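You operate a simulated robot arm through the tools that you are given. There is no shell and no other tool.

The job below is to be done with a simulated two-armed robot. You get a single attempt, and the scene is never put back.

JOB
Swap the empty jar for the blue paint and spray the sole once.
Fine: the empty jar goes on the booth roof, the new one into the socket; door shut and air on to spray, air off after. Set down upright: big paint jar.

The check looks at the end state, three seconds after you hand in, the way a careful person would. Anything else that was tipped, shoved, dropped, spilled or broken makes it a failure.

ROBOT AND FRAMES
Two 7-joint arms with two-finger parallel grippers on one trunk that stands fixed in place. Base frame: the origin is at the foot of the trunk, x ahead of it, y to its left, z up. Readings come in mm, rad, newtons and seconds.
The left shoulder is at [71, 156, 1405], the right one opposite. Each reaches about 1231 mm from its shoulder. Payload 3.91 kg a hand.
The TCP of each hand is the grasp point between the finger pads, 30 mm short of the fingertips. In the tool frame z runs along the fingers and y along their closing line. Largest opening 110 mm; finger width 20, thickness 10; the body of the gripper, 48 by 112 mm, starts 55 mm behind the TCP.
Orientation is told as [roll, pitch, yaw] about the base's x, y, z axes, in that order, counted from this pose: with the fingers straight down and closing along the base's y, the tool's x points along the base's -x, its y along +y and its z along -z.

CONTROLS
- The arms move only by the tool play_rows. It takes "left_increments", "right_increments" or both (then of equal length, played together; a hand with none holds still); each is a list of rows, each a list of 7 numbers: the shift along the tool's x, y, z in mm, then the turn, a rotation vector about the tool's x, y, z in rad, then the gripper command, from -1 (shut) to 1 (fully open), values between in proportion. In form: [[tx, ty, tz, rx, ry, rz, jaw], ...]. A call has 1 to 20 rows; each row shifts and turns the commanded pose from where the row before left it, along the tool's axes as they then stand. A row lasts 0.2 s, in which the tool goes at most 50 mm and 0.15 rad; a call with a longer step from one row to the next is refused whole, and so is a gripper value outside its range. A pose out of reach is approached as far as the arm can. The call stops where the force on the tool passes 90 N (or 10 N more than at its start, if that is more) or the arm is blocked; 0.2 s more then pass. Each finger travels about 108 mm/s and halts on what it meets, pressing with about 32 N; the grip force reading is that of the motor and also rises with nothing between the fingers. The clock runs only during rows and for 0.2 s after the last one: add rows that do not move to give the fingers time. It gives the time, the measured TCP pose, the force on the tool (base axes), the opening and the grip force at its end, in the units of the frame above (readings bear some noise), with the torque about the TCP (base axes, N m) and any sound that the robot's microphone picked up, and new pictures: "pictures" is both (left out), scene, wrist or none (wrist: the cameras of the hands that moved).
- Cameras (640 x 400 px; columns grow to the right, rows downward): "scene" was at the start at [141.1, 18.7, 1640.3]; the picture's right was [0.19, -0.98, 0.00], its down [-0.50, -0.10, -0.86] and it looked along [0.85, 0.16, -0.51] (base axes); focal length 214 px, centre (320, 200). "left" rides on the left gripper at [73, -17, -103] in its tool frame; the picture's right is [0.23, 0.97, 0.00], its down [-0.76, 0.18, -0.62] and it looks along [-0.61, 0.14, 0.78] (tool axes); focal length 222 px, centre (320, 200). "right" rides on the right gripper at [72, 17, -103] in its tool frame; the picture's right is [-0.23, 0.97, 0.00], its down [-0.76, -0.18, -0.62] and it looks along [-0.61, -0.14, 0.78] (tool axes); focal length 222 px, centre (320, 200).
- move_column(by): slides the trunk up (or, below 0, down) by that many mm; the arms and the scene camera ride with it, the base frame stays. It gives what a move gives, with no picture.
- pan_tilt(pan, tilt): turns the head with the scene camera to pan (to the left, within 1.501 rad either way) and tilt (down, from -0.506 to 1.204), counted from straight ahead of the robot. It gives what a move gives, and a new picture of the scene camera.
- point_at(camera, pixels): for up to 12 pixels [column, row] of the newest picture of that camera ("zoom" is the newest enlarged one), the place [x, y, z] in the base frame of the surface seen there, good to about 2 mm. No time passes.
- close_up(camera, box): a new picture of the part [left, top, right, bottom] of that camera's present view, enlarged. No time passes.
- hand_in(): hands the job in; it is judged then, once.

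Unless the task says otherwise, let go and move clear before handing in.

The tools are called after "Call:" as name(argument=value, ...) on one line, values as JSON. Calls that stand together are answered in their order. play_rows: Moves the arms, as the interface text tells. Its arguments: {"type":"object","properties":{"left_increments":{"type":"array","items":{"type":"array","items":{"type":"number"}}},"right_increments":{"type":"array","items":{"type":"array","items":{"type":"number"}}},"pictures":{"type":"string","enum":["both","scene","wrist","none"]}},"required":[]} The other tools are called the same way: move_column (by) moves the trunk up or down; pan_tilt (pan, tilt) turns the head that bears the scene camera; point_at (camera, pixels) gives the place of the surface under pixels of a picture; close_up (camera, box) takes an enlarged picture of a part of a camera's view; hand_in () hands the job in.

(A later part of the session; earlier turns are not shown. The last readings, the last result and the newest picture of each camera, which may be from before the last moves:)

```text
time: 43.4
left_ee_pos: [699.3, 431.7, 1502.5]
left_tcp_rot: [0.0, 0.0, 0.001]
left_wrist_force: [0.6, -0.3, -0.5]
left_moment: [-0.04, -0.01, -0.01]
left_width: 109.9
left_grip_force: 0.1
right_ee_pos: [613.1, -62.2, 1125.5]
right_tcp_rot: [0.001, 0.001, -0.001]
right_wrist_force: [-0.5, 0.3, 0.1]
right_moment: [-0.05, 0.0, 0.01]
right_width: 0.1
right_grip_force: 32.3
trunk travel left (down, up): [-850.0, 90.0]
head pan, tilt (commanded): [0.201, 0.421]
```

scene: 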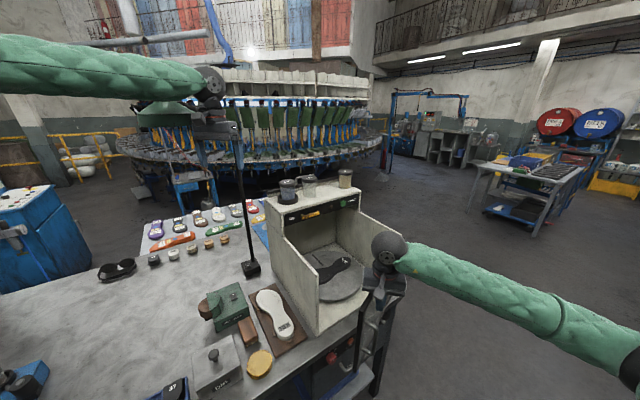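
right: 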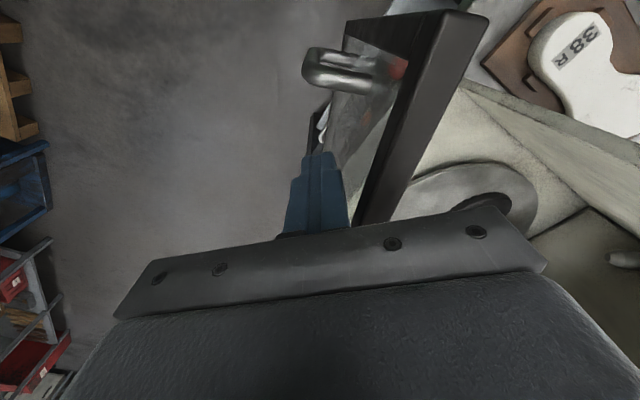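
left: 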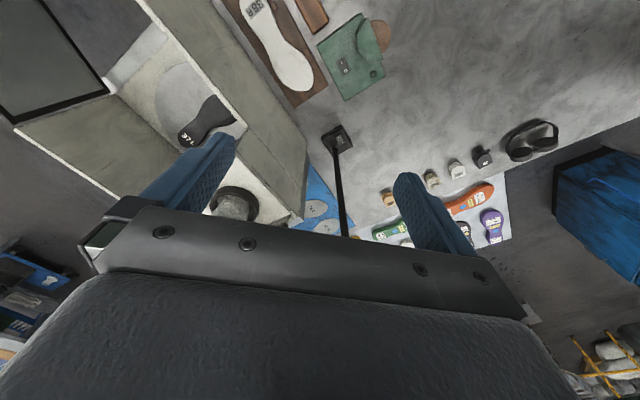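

The door is about 20° from closing. Before finishing, I'll check that the "38 R" board corner near (306,304) is outside the door's sweep.

Call:
point_at(camera="scene", pixels=[[306, 335], [300, 318], [295, 335], [277, 350], [290, 330], [318, 335], [316, 250], [320, 330], [268, 300], [250, 335]])

Call:
close_up(camera="scene", box=[230, 230, 420, 370])

Call:
close_up(camera="right", box=[280, 0, 640, 240])

```text
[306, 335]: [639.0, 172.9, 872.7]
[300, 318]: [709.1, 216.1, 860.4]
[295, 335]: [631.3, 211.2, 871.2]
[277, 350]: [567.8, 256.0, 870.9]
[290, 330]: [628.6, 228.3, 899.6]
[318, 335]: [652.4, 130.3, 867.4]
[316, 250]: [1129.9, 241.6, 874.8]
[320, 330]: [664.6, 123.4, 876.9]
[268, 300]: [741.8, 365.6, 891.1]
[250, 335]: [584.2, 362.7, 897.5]
```

```text
2.86 times, centred on (325, 300) of scene
```

zoom: 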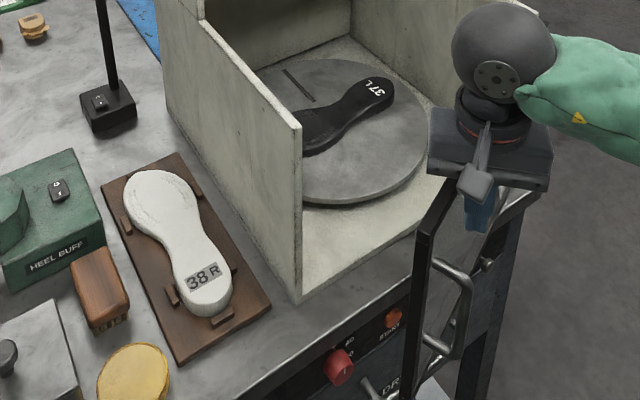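

```text
1.67 times, centred on (460, 120) of right
```

zoom: 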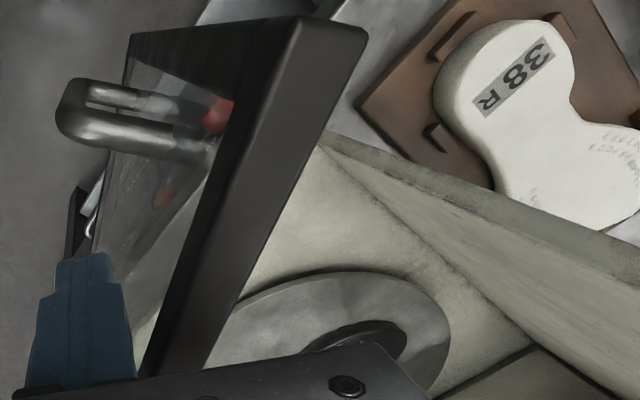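

The board top is at z≈873, below the door bottom at 889, and its nearest corner is (639,173), so it is clear. I'll push on slowly to about θ=141°.

Call:
play_rows(right_increments=[[-4.03, 10.9, 0, 0, 0, 0, -1], [-4.03, 10.9, 0, 0, 0, 0, -1], [-4.03, 10.9, 0, 0, 0, 0, -1], [-5.07, 10.4, 0, 0, 0, 0, -1], [-5.07, 10.4, 0, 0, 0, 0, -1], [-5.07, 10.4, 0, 0, 0, 0, -1], [-3.9, 6.15, 0, 0, 0, 0, -1], [-3.9, 6.15, 0, 0, 0, 0, -1], [-3.9, 6.15, 0, 0, 0, 0, -1], [-3.9, 6.15, 0, 0, 0, 0, -1]], pictures="both")

Call:
close_up(camera="scene", box=[230, 200, 420, 370])

```text
time: 45.6
left_ee_pos: [699.2, 430.4, 1503.2]
left_tcp_rot: [0.0, -0.001, 0.002]
left_wrist_force: [-0.3, -0.5, 1.2]
left_moment: [-0.03, 0.01, 0.02]
left_width: 110.2
left_grip_force: 0.0
right_ee_pos: [655.6, 24.7, 1126.4]
right_tcp_rot: [0.0, 0.003, 0.001]
right_wrist_force: [0.6, -0.4, 0.0]
right_moment: [0.01, 0.0, -0.04]
right_width: 0.0
right_grip_force: 32.1
trunk travel left (down, up): [-850.0, 90.0]
head pan, tilt (commanded): [0.201, 0.421]
```

scene: 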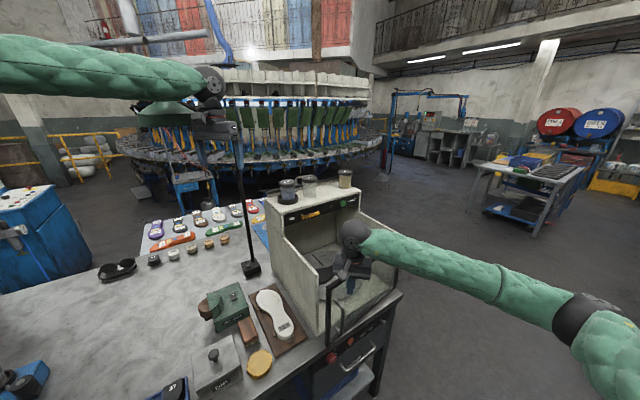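
right: 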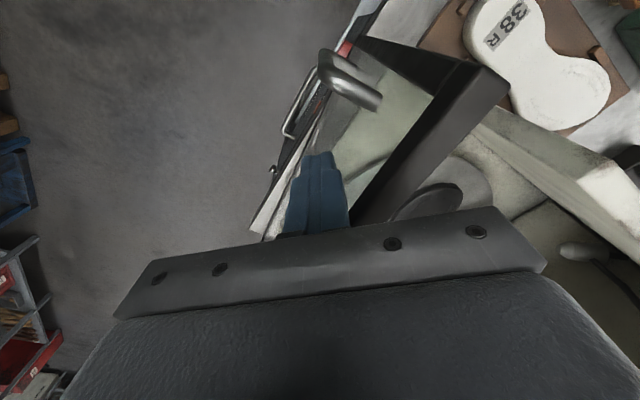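

```text
2.35 times, centred on (325, 285) of scene
```

zoom: 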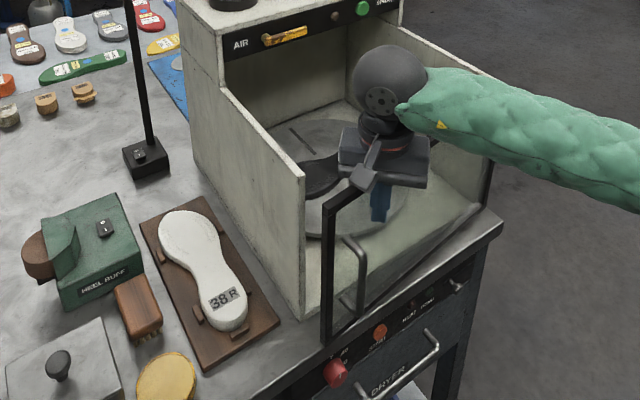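

The door is nearly shut with a small gap left at the left wall, near (315,200) in the zoom. I'll push the last stretch in 5 mm steps and watch the force.

Call:
play_rows(right_increments=[[-3.3, 3.8, 0, 0, 0, 0, -1], [-3.3, 3.8, 0, 0, 0, 0, -1], [-3.3, 3.8, 0, 0, 0, 0, -1], [-3.4, 3.7, 0, 0, 0, 0, -1], [-3.4, 3.7, 0, 0, 0, 0, -1]], pictures="both")

Call:
close_up(camera="scene", box=[230, 200, 420, 370])

```text
time: 46.8
left_ee_pos: [699.5, 432.6, 1502.8]
left_tcp_rot: [0.0, 0.001, 0.001]
left_wrist_force: [0.0, 0.7, -0.4]
left_moment: [-0.01, -0.02, -0.02]
left_width: 110.3
left_grip_force: 0.0
right_ee_pos: [673.7, 43.9, 1126.6]
right_tcp_rot: [-0.001, 0.0, 0.0]
right_wrist_force: [-0.1, -0.5, 0.4]
right_moment: [-0.02, -0.01, 0.0]
right_width: 0.0
right_grip_force: 31.8
trunk travel left (down, up): [-850.0, 90.0]
head pan, tilt (commanded): [0.201, 0.421]
```

scene: 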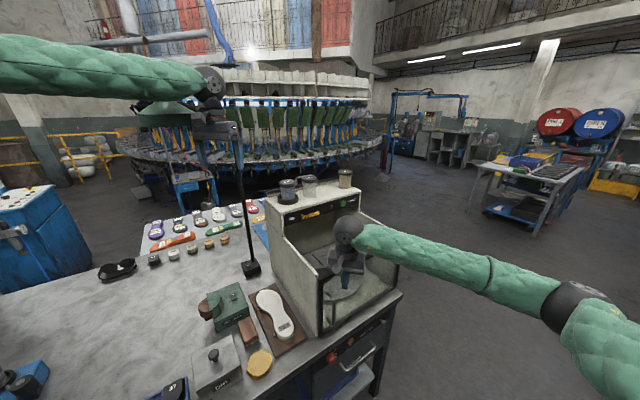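
right: 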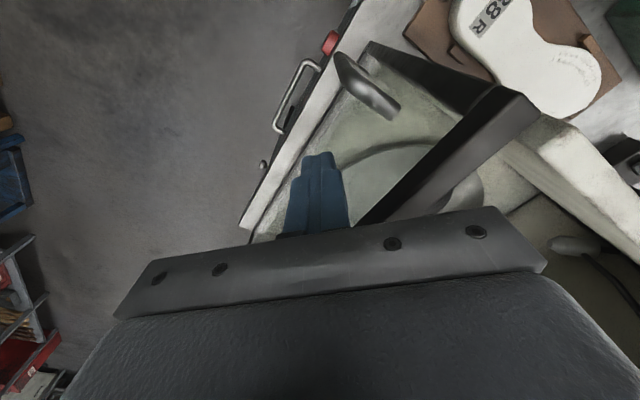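

```text
2.35 times, centred on (325, 285) of scene
```

zoom: 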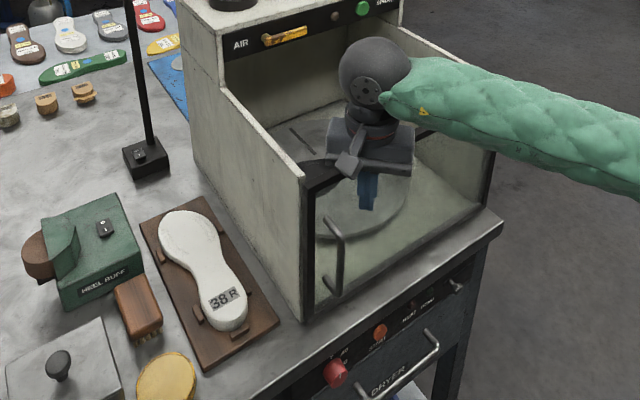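

The door frame is almost against the left wall, and the force is still zero. I'll continue in 4 mm steps.

Call:
play_rows(right_increments=[[-2.8, 2.9, 0, 0, 0, 0, -1], [-2.8, 2.9, 0, 0, 0, 0, -1], [-2.8, 2.8, 0, 0, 0, 0, -1]], pictures="wrist")

Call:
close_up(camera="scene", box=[230, 200, 420, 370])

Call:
close_up(camera="right", box=[320, 30, 640, 230])

```text
time: 47.6
left_ee_pos: [698.5, 428.9, 1504.4]
left_tcp_rot: [0.001, 0.0, 0.002]
left_wrist_force: [-0.2, 0.6, 0.3]
left_moment: [0.01, 0.03, -0.02]
left_width: 110.0
left_grip_force: 0.0
right_ee_pos: [679.6, 51.5, 1126.6]
right_tcp_rot: [0.001, 0.001, 0.0]
right_wrist_force: [-9.2, -6.0, -1.2]
right_moment: [0.13, -0.27, 0.04]
right_width: 0.2
right_grip_force: 32.2
trunk travel left (down, up): [-850.0, 90.0]
head pan, tilt (commanded): [0.201, 0.421]
```

right: 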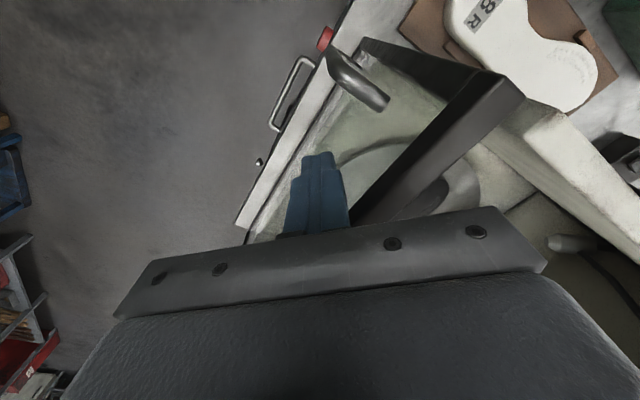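

```text
2.35 times, centred on (325, 285) of scene
```

zoom: 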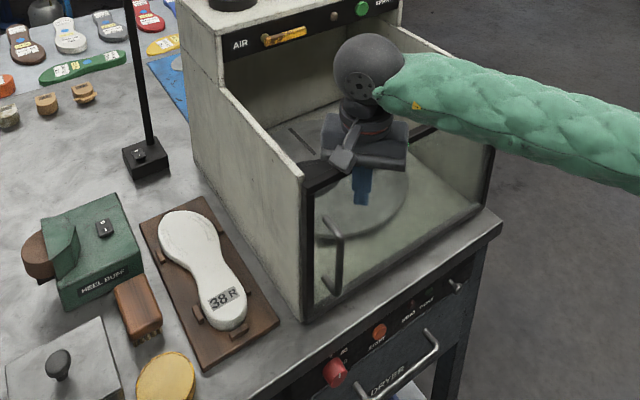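

```text
2.00 times, centred on (480, 130) of right
```

zoom: 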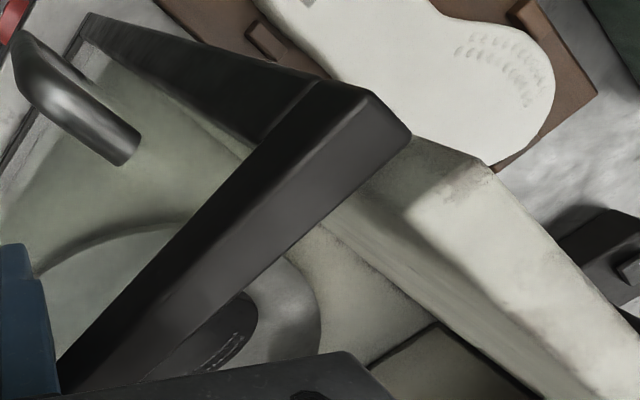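

The force rose to 11 N against the push, so the door has met the booth wall. I'll press a little more to seat it firmly.

Call:
play_rows(right_increments=[[-1.4, 1.4, 0, 0, 0, 0, -1], [-1.4, 1.4, 0, 0, 0, 0, -1], [0, 0, 0, 0, 0, 0, -1]], pictures="wrist")

Call:
close_up(camera="right", box=[320, 30, 640, 230])

Call:
point_at(camera="zoom", pixels=[[370, 130], [395, 115], [430, 175], [470, 165], [250, 250], [430, 150], [340, 90]])

```text
time: 48.4
left_ee_pos: [695.8, 427.6, 1505.2]
left_tcp_rot: [0.002, -0.001, 0.0]
left_wrist_force: [-0.3, -0.4, 0.4]
left_moment: [-0.01, 0.0, 0.05]
left_width: 110.0
left_grip_force: 0.1
right_ee_pos: [679.8, 50.4, 1125.8]
right_tcp_rot: [0.0, -0.001, 0.0]
right_wrist_force: [-37.2, -30.4, -13.5]
right_moment: [0.19, -0.31, 0.19]
right_width: 0.0
right_grip_force: 31.8
trunk travel left (down, up): [-850.0, 90.0]
head pan, tilt (commanded): [0.201, 0.421]
```

right: 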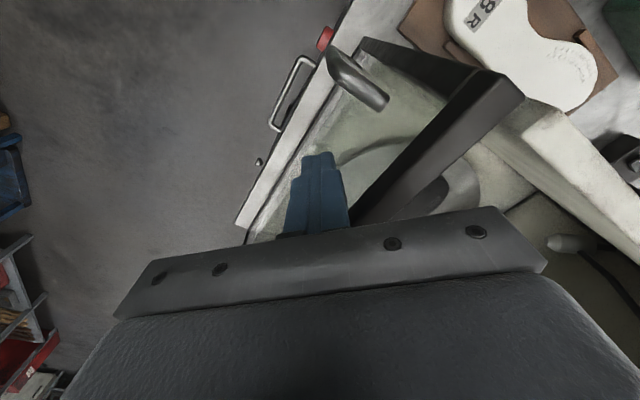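

```text
2.00 times, centred on (480, 130) of right
```

zoom: 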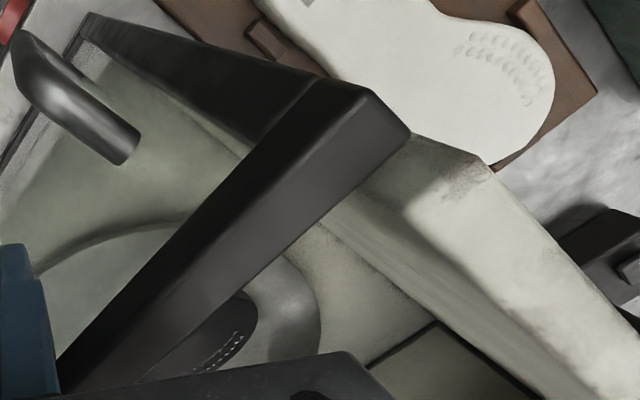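

```text
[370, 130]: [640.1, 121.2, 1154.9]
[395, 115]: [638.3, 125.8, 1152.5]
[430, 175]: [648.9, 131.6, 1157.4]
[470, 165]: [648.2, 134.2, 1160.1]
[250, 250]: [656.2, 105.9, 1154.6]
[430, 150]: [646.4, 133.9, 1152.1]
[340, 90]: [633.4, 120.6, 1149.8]
```

The door frame is flush with the wall, and the push reached 48 N with no further motion, so it is shut. I'll back off gently to check that it stays closed.

Call:
play_rows(right_increments=[[3, -3, 0, 0, 0, 0, -1], [5, -5, 0, 0, 0, 0, -1], [15, -15, 0, 0, 0, 0, -1], [25, -25, 0, 0, 0, 0, -1], [25, -25, -10, 0, 0, 0, -1], [0, 0, 0, 0, 0, 0, -1]], pictures="both")

Call:
close_up(camera="scene", box=[230, 180, 420, 370])

Call:
close_up(camera="right", box=[320, 0, 640, 230])

```text
time: 49.8
left_ee_pos: [699.9, 430.5, 1503.1]
left_tcp_rot: [0.0, 0.0, 0.0]
left_wrist_force: [-0.2, 0.2, 0.7]
left_moment: [0.0, -0.04, 0.05]
left_width: 109.8
left_grip_force: 0.1
right_ee_pos: [610.0, -17.6, 1137.0]
right_tcp_rot: [0.002, 0.0, 0.0]
right_wrist_force: [-0.3, 0.0, -0.3]
right_moment: [-0.02, 0.0, -0.03]
right_width: 0.0
right_grip_force: 32.5
trunk travel left (down, up): [-850.0, 90.0]
head pan, tilt (commanded): [0.201, 0.421]
```

scene: 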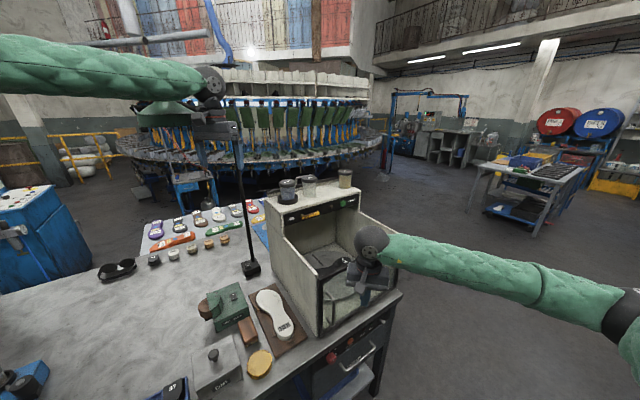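
right: 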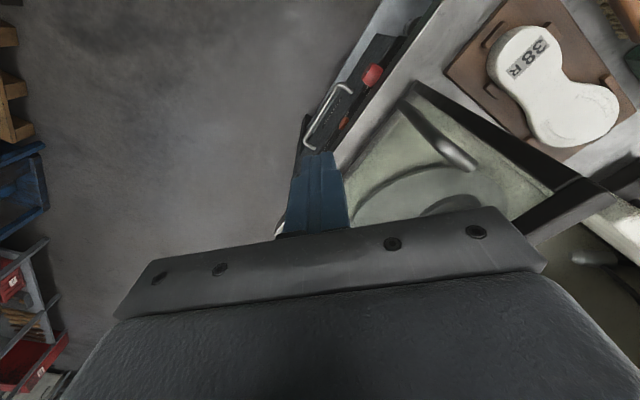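

```text
2.11 times, centred on (325, 275) of scene
```

zoom: 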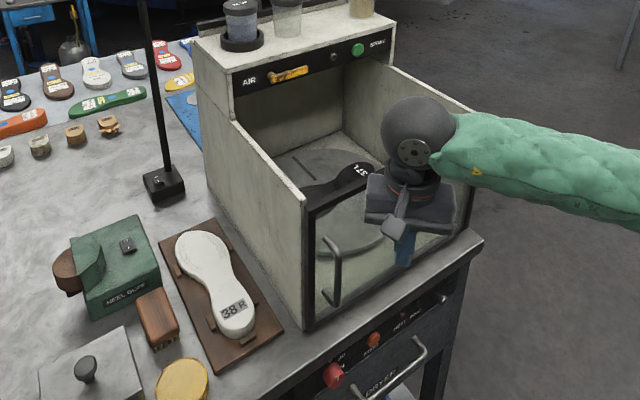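

```text
1.74 times, centred on (480, 115) of right
```

zoom: 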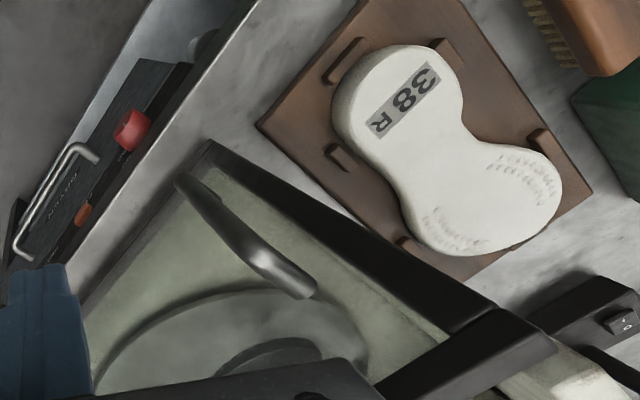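

The door stays shut. Next I'll look closely at the AIR lever and panel for markings and exact geometry.

Call:
close_up(camera="scene", box=[282, 195, 332, 228])

Call:
point_at(camera="zoom", pixels=[[150, 240], [175, 235], [180, 260], [250, 240], [400, 210], [470, 190], [470, 200], [470, 215], [300, 235], [200, 180], [400, 240], [100, 300]])

Call:
close_up(camera="scene", box=[318, 185, 368, 218])

Call:
point_at(camera="zoom", pixels=[[165, 190], [270, 150], [280, 170], [250, 165], [285, 175], [200, 180], [350, 180], [165, 210], [420, 130]])

```text
12.12 times, centred on (307, 212) of scene
```

zoom: 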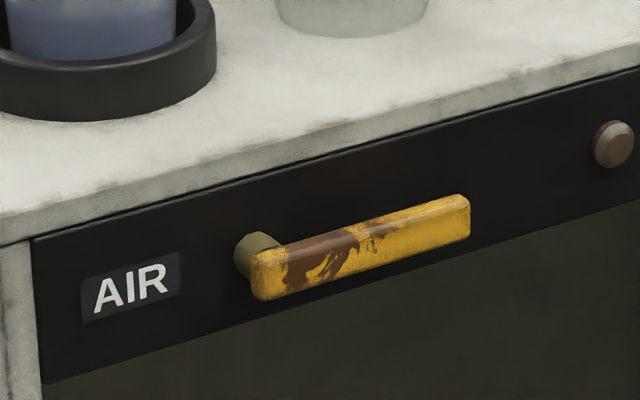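

```text
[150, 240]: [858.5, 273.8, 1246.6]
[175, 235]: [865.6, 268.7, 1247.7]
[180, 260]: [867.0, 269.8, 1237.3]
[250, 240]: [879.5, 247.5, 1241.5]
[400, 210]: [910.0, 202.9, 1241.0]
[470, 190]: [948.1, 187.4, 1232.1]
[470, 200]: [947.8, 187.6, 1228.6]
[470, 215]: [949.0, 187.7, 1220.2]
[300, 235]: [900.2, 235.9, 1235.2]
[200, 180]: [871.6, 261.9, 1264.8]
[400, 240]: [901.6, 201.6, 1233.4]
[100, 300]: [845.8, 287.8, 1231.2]
```

```text
12.12 times, centred on (343, 202) of scene
```

zoom: 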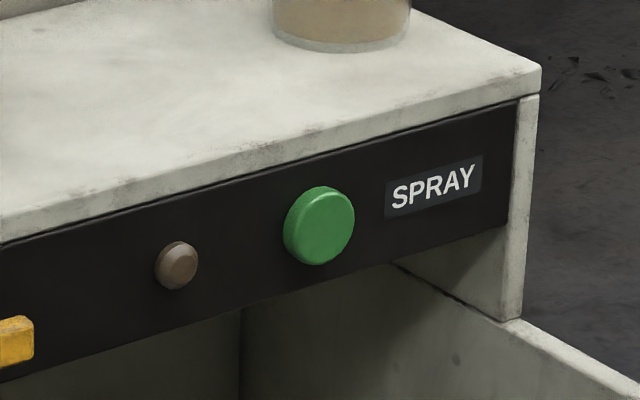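

```text
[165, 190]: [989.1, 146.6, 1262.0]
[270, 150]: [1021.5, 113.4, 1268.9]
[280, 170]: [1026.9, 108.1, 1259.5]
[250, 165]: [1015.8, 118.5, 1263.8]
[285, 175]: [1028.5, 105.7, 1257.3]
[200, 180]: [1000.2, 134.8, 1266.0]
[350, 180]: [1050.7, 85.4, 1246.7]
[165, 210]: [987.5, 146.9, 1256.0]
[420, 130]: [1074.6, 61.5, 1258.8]
```

No ON/OFF markings, and the status lamp is dark brown. The handle is horizontal, with its pivot near w=446 and its tip near w=520 along the panel at z≈1236. I'll raise the hand above the door and turn it to face the panel, closed fingers pointing forward and down.

Call:
play_rows(right_increments=[[-18, 11.5, -42.6, 0, 0, 0, -1], [-18, 11.5, -42.6, 0, 0, 0, -1], [-18, 11.5, -42.6, 0, 0, 0, -1], [-18, 11.5, -42.6, 0, 0, 0, -1], [-18, 11.5, -42.6, 0, 0, 0, -1], [0, 0, 0, 0, 0, -0.131, -1], [0, 0, 0, 0, 0, -0.131, -1], [0, 0, 0, 0, 0, -0.131, -1], [0, 0, 0, 0, 0, -0.131, -1], [0, 0, 0, 0, 0, -0.131, -1], [0, 0, 0, 0, 0, -0.13, -1], [0, 0, 0, 0, -0.149, 0, -1], [0, 0, 0, 0, -0.149, 0, -1], [0, 0, 0, 0, -0.149, 0, -1], [0, 0, 0, 0, -0.149, 0, -1], [0, 0, 0, 0, -0.149, 0, -1], [0, 0, 0, 0, -0.149, 0, -1], [0, 0, 0, 0, -0.149, 0, -1], [0, 0, 0, 0, 0, 0, -1]], pictures="both")

```text
time: 53.8
left_ee_pos: [698.6, 430.6, 1501.7]
left_tcp_rot: [0.0, 0.0, 0.002]
left_wrist_force: [-1.0, 0.4, 0.2]
left_moment: [0.02, -0.03, 0.0]
left_width: 109.8
left_grip_force: 0.1
right_ee_pos: [701.2, 40.0, 1349.5]
right_tcp_rot: [0.002, -1.044, 0.785]
right_wrist_force: [0.4, -0.9, 0.4]
right_moment: [-0.02, -0.02, 0.0]
right_width: 0.0
right_grip_force: 31.9
trunk travel left (down, up): [-850.0, 90.0]
head pan, tilt (commanded): [0.201, 0.421]
```

scene: 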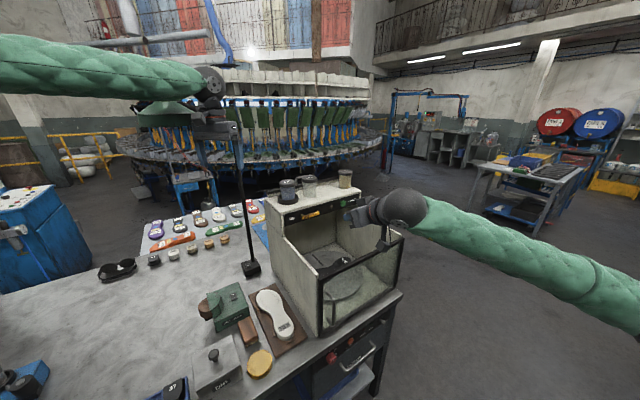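
right: 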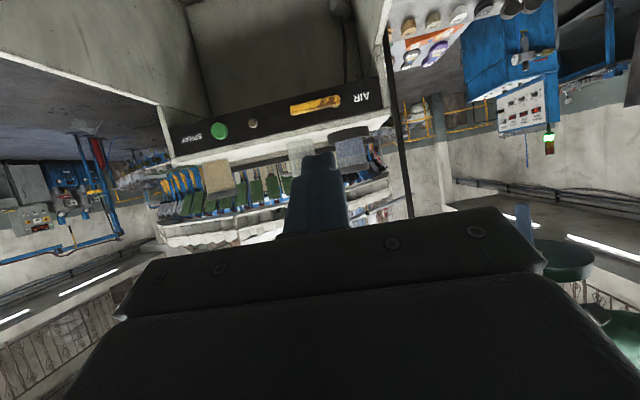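

The wrist view (upside down) shows the AIR lever at (315,105), the lamp at (253,123) and the SPRAY button at (220,130). I'll zoom in to measure them from here.

Call:
close_up(camera="right", box=[190, 70, 390, 170])

Call:
point_at(camera="zoom", pixels=[[94, 200], [94, 175], [94, 225], [72, 200], [118, 200], [205, 178], [330, 130], [400, 112], [475, 95], [470, 115], [400, 125], [480, 80]])

```text
3.20 times, centred on (290, 120) of right
```

zoom: 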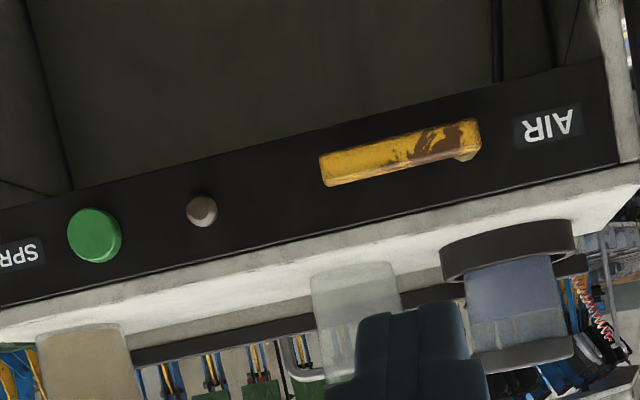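

```text
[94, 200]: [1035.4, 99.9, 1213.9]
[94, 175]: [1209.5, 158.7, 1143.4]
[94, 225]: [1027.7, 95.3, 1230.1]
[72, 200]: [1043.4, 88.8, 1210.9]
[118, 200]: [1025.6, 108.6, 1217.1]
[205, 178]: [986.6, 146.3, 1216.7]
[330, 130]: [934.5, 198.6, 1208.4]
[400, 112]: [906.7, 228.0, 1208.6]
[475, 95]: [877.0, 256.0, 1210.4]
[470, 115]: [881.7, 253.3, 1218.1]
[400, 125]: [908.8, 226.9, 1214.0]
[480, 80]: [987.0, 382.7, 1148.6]
```

Now I can pick exact pixels on the lever and button in this zoom.

Call:
point_at(camera="zoom", pixels=[[95, 235], [95, 212], [95, 258], [70, 235], [118, 235], [203, 211], [325, 170], [325, 158], [330, 182], [400, 155], [475, 130], [470, 157]])

Call:
point_at(camera="zoom", pixels=[[400, 140], [400, 165], [400, 172], [478, 122], [472, 150], [440, 145], [460, 160], [250, 180], [300, 200], [500, 160], [360, 300], [500, 260]])

```text
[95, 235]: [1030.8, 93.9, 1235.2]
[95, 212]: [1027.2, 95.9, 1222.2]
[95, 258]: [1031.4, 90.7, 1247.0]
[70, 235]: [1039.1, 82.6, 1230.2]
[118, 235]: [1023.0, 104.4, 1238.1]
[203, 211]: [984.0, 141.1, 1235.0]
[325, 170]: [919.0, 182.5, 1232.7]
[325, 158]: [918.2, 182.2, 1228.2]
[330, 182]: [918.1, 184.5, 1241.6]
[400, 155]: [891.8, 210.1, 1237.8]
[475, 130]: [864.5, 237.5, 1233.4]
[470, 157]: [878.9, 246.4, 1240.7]
```

```text
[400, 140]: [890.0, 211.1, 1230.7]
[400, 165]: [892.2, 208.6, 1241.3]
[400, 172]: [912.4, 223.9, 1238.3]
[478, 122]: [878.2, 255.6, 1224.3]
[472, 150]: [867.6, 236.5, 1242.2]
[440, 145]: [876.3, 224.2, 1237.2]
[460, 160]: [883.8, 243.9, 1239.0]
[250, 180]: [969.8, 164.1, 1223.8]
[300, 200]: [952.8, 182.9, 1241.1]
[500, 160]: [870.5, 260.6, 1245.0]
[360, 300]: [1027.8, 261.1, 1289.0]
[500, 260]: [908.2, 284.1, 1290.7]
```

The lever's front face is at s≈779, spanning w 443–520 and z 1228–1242; the panel plane is at s≈802. I'll bring the closed fingertips to just above the handle's outer end.

Call:
play_rows(right_increments=[[-11.5, -6.75, 39.4, 0, 0, 0, -1], [-11.5, -6.75, 39.4, 0, 0, 0, -1], [-11.5, -6.75, 39.4, 0, 0, 0, -1], [-11.5, -6.75, 39.4, 0, 0, 0, -1], [-11.5, -6.75, 39.4, 0, 0, 0, -1], [-5.75, -3.4, 19.7, 0, 0, 0, -1], [0, 0, 0, 0, 0, 0, -1]], pictures="both")

Call:
close_up(camera="scene", box=[270, 180, 370, 240])

Call:
close_up(camera="right", box=[220, 60, 420, 240])

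```text
time: 55.4
left_ee_pos: [698.0, 429.8, 1503.2]
left_tcp_rot: [0.0, 0.001, 0.002]
left_wrist_force: [0.2, -0.4, -0.4]
left_moment: [0.0, 0.01, 0.03]
left_width: 109.9
left_grip_force: 0.0
right_ee_pos: [882.5, 168.5, 1295.6]
right_tcp_rot: [0.0, -1.043, 0.785]
right_wrist_force: [1.3, 0.4, 0.0]
right_moment: [0.01, -0.03, 0.02]
right_width: 0.2
right_grip_force: 32.3
trunk travel left (down, up): [-850.0, 90.0]
head pan, tilt (commanded): [0.201, 0.421]
```

scene: 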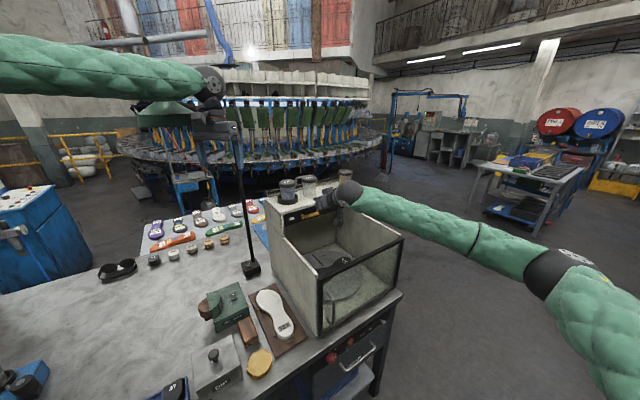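
right: 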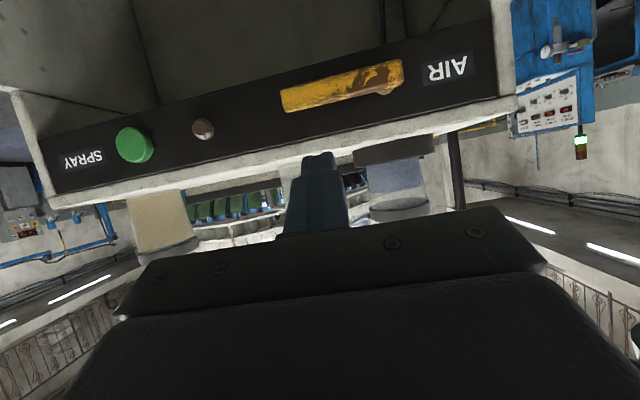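

```text
6.40 times, centred on (320, 210) of scene
```

zoom: 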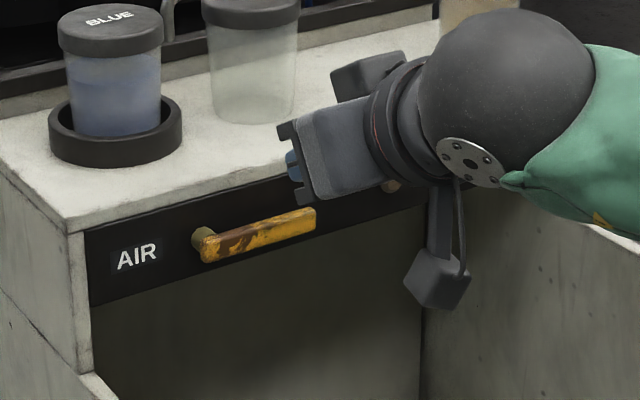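

```text
2.22 times, centred on (320, 150) of right
```

zoom: 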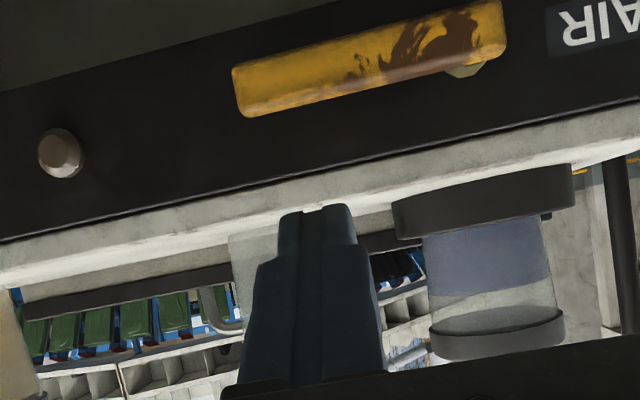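

The fingertips are just in front of and above the lever's end, with the tip at s≈769, z≈1280. I'll move in over the handle and press down lightly to test which way the lever turns.

Call:
play_rows(right_increments=[[0.15, 0, 11.7, 0, 0, 0, -1], [0.15, 0, 11.7, 0, 0, 0, -1], [6.7, 0, 3.9, 0, 0, 0, -1], [6.7, 0, 3.9, 0, 0, 0, -1], [3.4, 0, 2.0, 0, 0, 0, -1], [3.4, 0, 2.0, 0, 0, 0, -1]], pictures="both")

Call:
close_up(camera="scene", box=[270, 180, 370, 240])

Call:
close_up(camera="right", box=[220, 60, 420, 240])

```text
time: 56.8
left_ee_pos: [699.2, 431.1, 1502.4]
left_tcp_rot: [-0.001, 0.0, 0.003]
left_wrist_force: [-0.3, 0.2, 0.1]
left_moment: [0.0, 0.0, 0.01]
left_width: 110.0
left_grip_force: 0.1
right_ee_pos: [896.4, 182.2, 1259.5]
right_tcp_rot: [0.0, -1.046, 0.786]
right_wrist_force: [-0.2, -1.1, 1.1]
right_moment: [0.0, 0.03, 0.02]
right_width: 0.0
right_grip_force: 31.8
trunk travel left (down, up): [-850.0, 90.0]
head pan, tilt (commanded): [0.201, 0.421]
```

scene: 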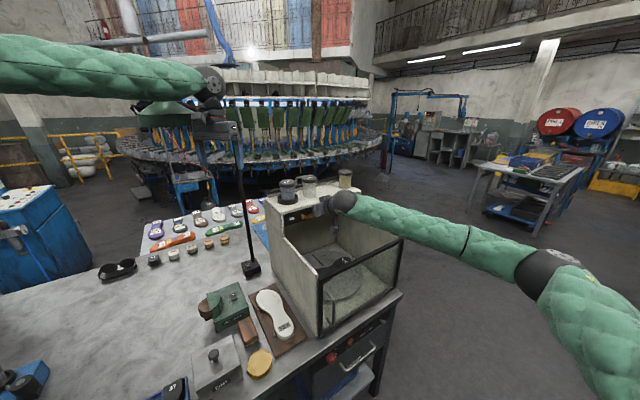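
right: 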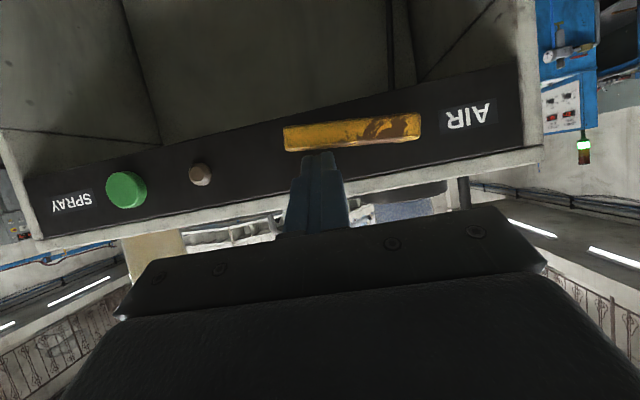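

```text
6.40 times, centred on (320, 210) of scene
```

zoom: 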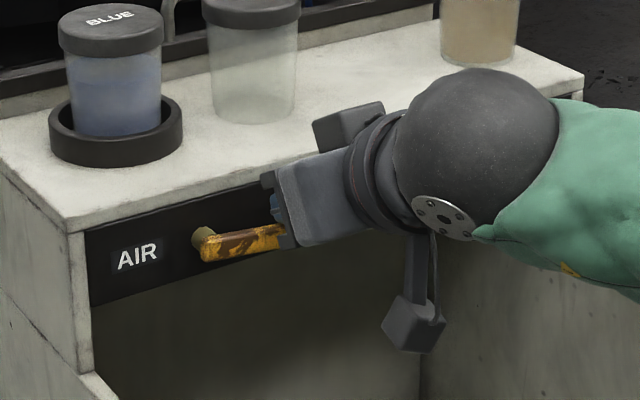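

```text
2.22 times, centred on (320, 150) of right
```

zoom: 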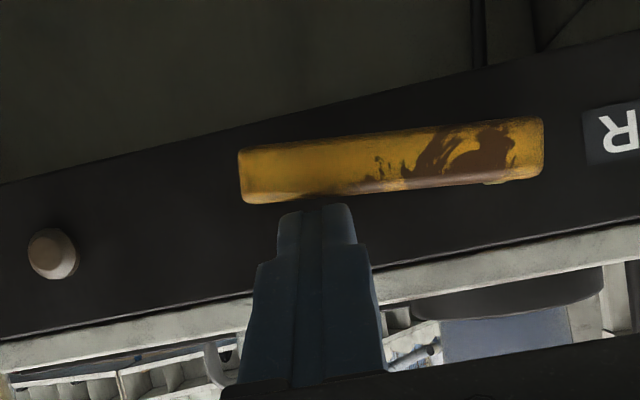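

The lever has turned down by about 8° under roughly 1 N (it now slants relative to the panel in the wrist zoom), so downward works. I'll follow its arc further down.

Call:
play_rows(right_increments=[[6.5, -2.5, 3.8, 0, 0, 0, -1], [6.57, 0.75, 3.83, 0, 0, 0, -1], [6.57, 0.75, 3.83, 0, 0, 0, -1], [6.18, 2.7, 3.6, 0, 0, 0, -1], [6.18, 2.7, 3.6, 0, 0, 0, -1], [5.36, 4.45, 3.12, 0, 0, 0, -1], [5.36, 4.45, 3.12, 0, 0, 0, -1]], pictures="both")

Call:
close_up(camera="scene", box=[270, 180, 370, 240])

Call:
close_up(camera="right", box=[180, 60, 420, 240])

```text
time: 58.4
left_ee_pos: [699.8, 431.0, 1503.7]
left_tcp_rot: [0.0, 0.0, 0.002]
left_wrist_force: [0.1, 0.2, -0.4]
left_moment: [-0.02, 0.01, -0.01]
left_width: 109.9
left_grip_force: 0.1
right_ee_pos: [887.1, 191.5, 1208.9]
right_tcp_rot: [-0.001, -1.042, 0.784]
right_wrist_force: [0.1, -0.3, -0.7]
right_moment: [-0.02, 0.02, -0.04]
right_width: 0.0
right_grip_force: 32.1
trunk travel left (down, up): [-850.0, 90.0]
head pan, tilt (commanded): [0.201, 0.421]
```

scene: 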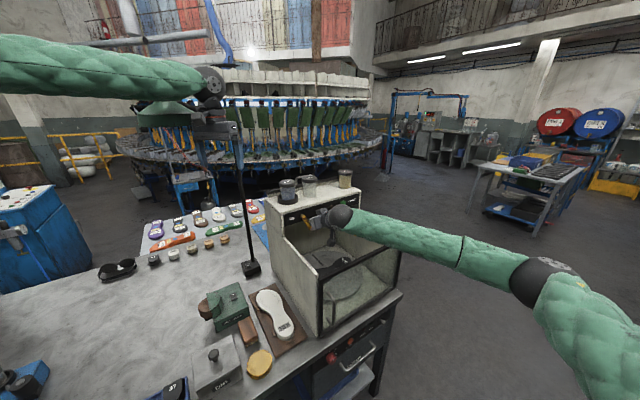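
right: 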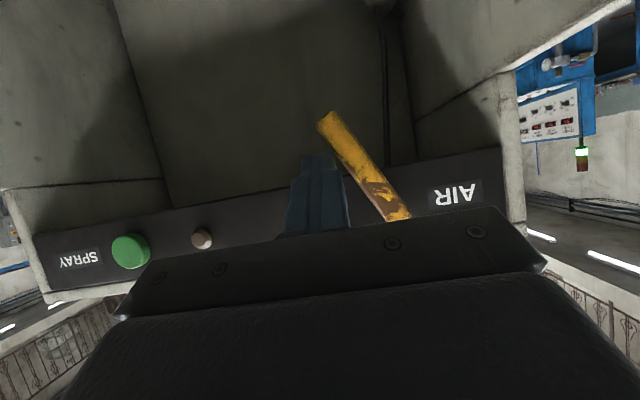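

```text
6.40 times, centred on (320, 210) of scene
```

zoom: 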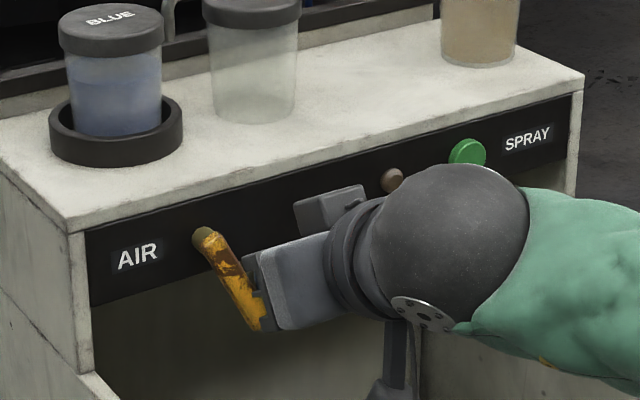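

```text
2.22 times, centred on (300, 150) of right
```

zoom: 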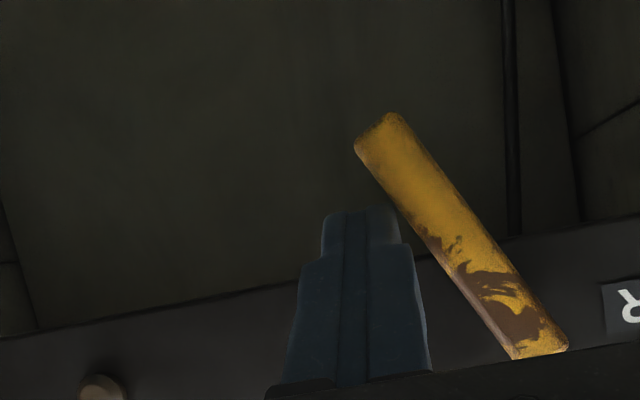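

The lever is at about 60° down and moving freely. I'll take it on to vertical and feel for its stop.

Call:
play_rows(right_increments=[[4.19, 5.9, 2.44, 0, 0, 0, -1], [4.19, 5.9, 2.44, 0, 0, 0, -1], [2.72, 6.95, 1.59, 0, 0, 0, -1], [2.72, 6.95, 1.59, 0, 0, 0, -1], [0, 2, 0, 0, 0, 0, -1]], pictures="both")

Call:
close_up(camera="scene", box=[270, 180, 370, 240])

Call:
close_up(camera="right", box=[180, 60, 420, 240])

```text
time: 59.6
left_ee_pos: [700.4, 430.0, 1501.8]
left_tcp_rot: [0.0, 0.0, 0.002]
left_wrist_force: [-0.5, 0.6, 0.3]
left_moment: [-0.03, -0.01, -0.02]
left_width: 109.8
left_grip_force: 0.1
right_ee_pos: [869.4, 209.0, 1193.7]
right_tcp_rot: [0.003, -1.043, 0.782]
right_wrist_force: [11.9, -5.7, 6.5]
right_moment: [0.13, -0.02, -0.21]
right_width: 0.1
right_grip_force: 31.8
trunk travel left (down, up): [-850.0, 90.0]
head pan, tilt (commanded): [0.201, 0.421]
```

scene: 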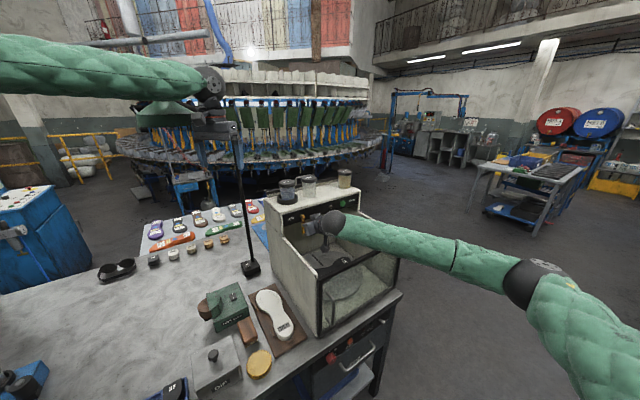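
right: 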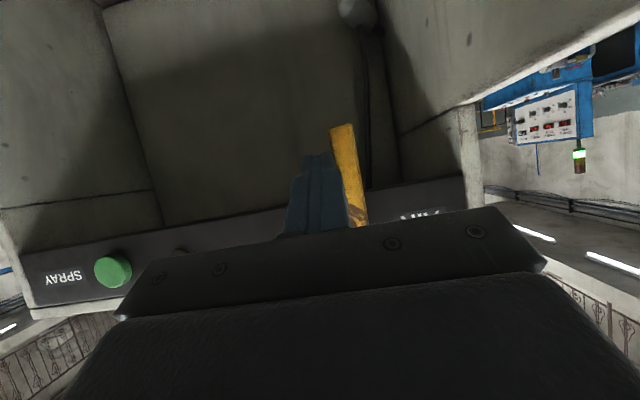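

```text
6.40 times, centred on (320, 210) of scene
```

zoom: 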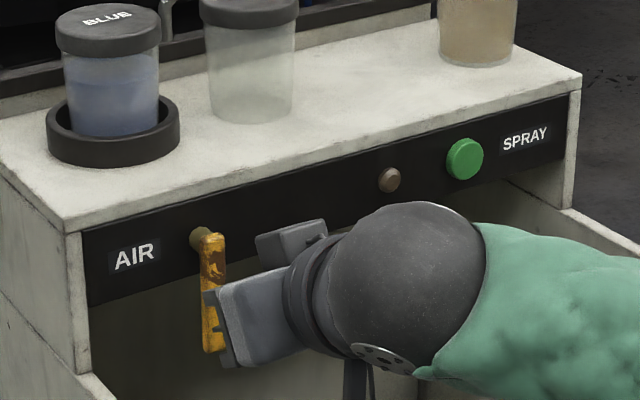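

```text
2.22 times, centred on (300, 150) of right
```

zoom: 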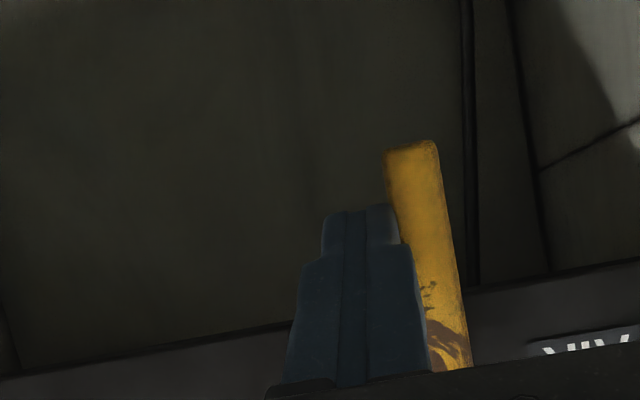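

The lever is vertical and against its stop (14 N). I'll back the fingers off it, move clear of the panel and slide across to face the SPRAY button.

Call:
play_rows(right_increments=[[0, -10, 0, 0, 0, 0, -1], [15.1, -5, -25.9, 0, 0, 0, -1], [15.1, -5, -25.9, 0, 0, 0, -1], [-10.4, -43.9, -6.0, 0, 0, 0, -1], [-10.4, -43.9, -6.0, 0, 0, 0, -1], [-10.4, -43.9, -6.0, 0, 0, 0, -1], [-10.4, -43.9, -6.0, 0, 0, 0, -1], [0, 0, 0, 0, -0.125, 0, -1], [0, 0, 0, 0, -0.125, 0, -1], [0, 0, 0, 0, 0, 0, -1]], pictures="both")

Call:
close_up(camera="scene", box=[270, 170, 370, 240])

Call:
close_up(camera="right", box=[180, 60, 500, 240])

```text
time: 61.8
left_ee_pos: [699.2, 431.4, 1502.7]
left_tcp_rot: [-0.001, 0.001, 0.004]
left_wrist_force: [-0.5, 0.2, -0.4]
left_moment: [-0.01, -0.01, 0.0]
left_width: 110.0
left_grip_force: 0.0
right_ee_pos: [963.4, 32.3, 1241.1]
right_tcp_rot: [0.0, -1.293, 0.786]
right_wrist_force: [0.3, 0.2, 0.5]
right_moment: [0.01, 0.01, -0.02]
right_width: 0.1
right_grip_force: 31.8
trunk travel left (down, up): [-850.0, 90.0]
head pan, tilt (commanded): [0.201, 0.421]
```

scene: 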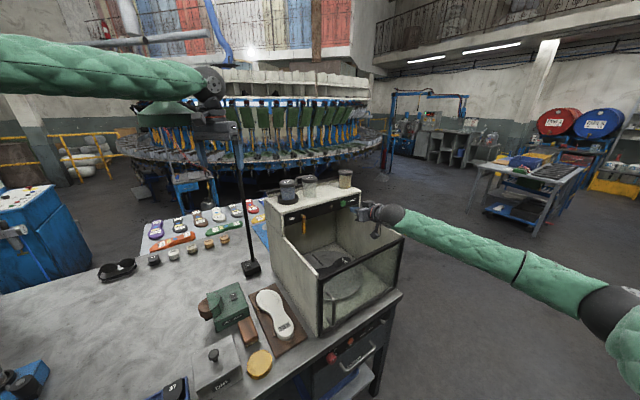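
right: 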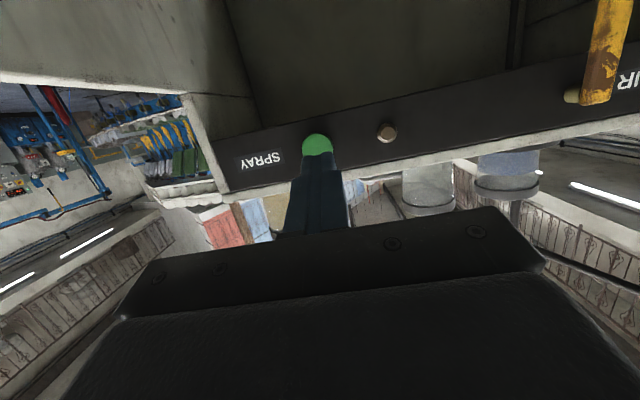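

```text
5.71 times, centred on (320, 205) of scene
```

zoom: 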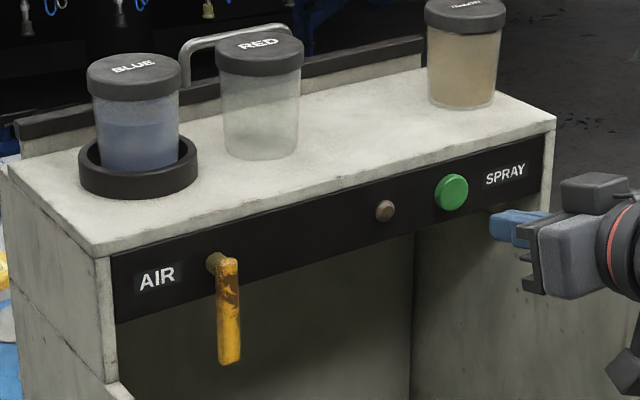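

```text
2.00 times, centred on (340, 150) of right
```

zoom: 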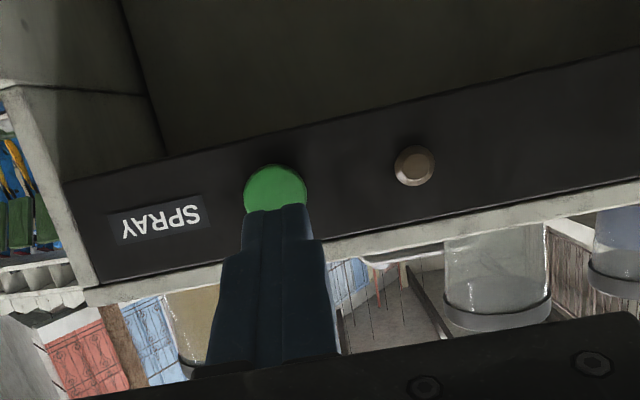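

The lever now hangs vertical and the fingertips face the SPRAY button (tip at s≈733, w≈658). I'll approach to just short of the button face at s≈795, centred on w≈662.5, z≈1235.

Call:
play_rows(right_increments=[[-4, -2, 24.9, 0, 0, 0, -1], [-4, -2, 24.9, 0, 0, 0, -1], [-0.55, 0, 1.92, 0, 0, 0, -1], [-0.55, 0, 1.92, 0, 0, 0, -1], [0, 0, 0, 0, 0, 0, -1]], pictures="both")

Call:
close_up(camera="scene", box=[310, 170, 380, 215])

Call:
close_up(camera="right", box=[240, 90, 400, 210])

```text
time: 63.0
left_ee_pos: [700.2, 432.3, 1501.8]
left_tcp_rot: [0.0, -0.001, 0.0]
left_wrist_force: [0.2, -0.3, 0.4]
left_moment: [-0.02, 0.04, 0.01]
left_width: 109.8
left_grip_force: 0.0
right_ee_pos: [1005.6, 68.2, 1237.3]
right_tcp_rot: [0.004, -1.294, 0.786]
right_wrist_force: [-1.1, -0.2, 1.1]
right_moment: [-0.01, -0.03, -0.01]
right_width: 0.2
right_grip_force: 31.8
trunk travel left (down, up): [-850.0, 90.0]
head pan, tilt (commanded): [0.201, 0.421]
```

scene: 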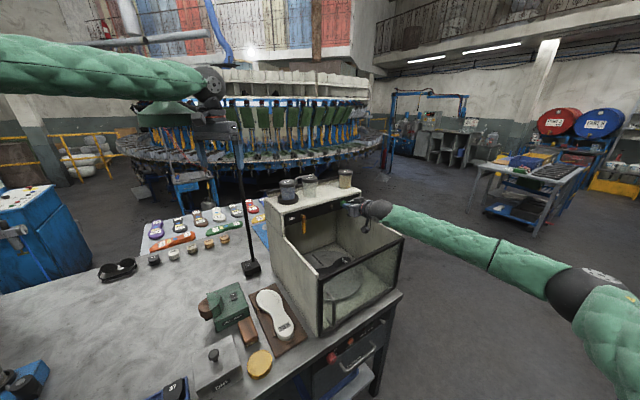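
right: 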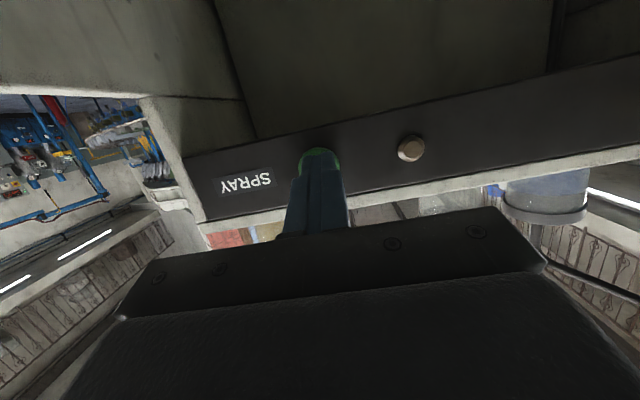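

```text
8.89 times, centred on (345, 192) of scene
```

zoom: 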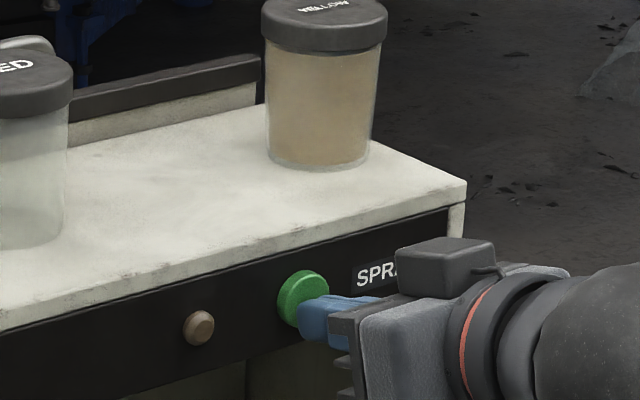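

```text
3.33 times, centred on (320, 150) of right
```

zoom: 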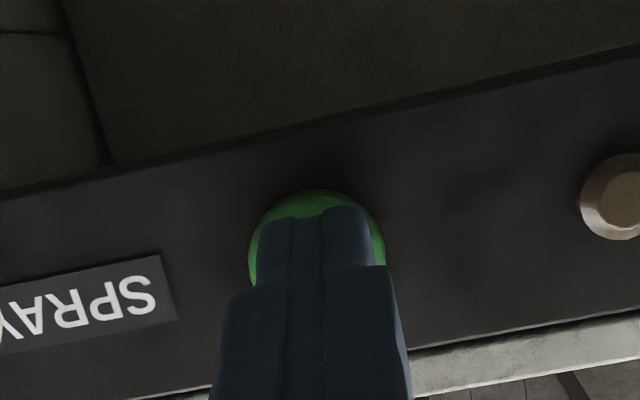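

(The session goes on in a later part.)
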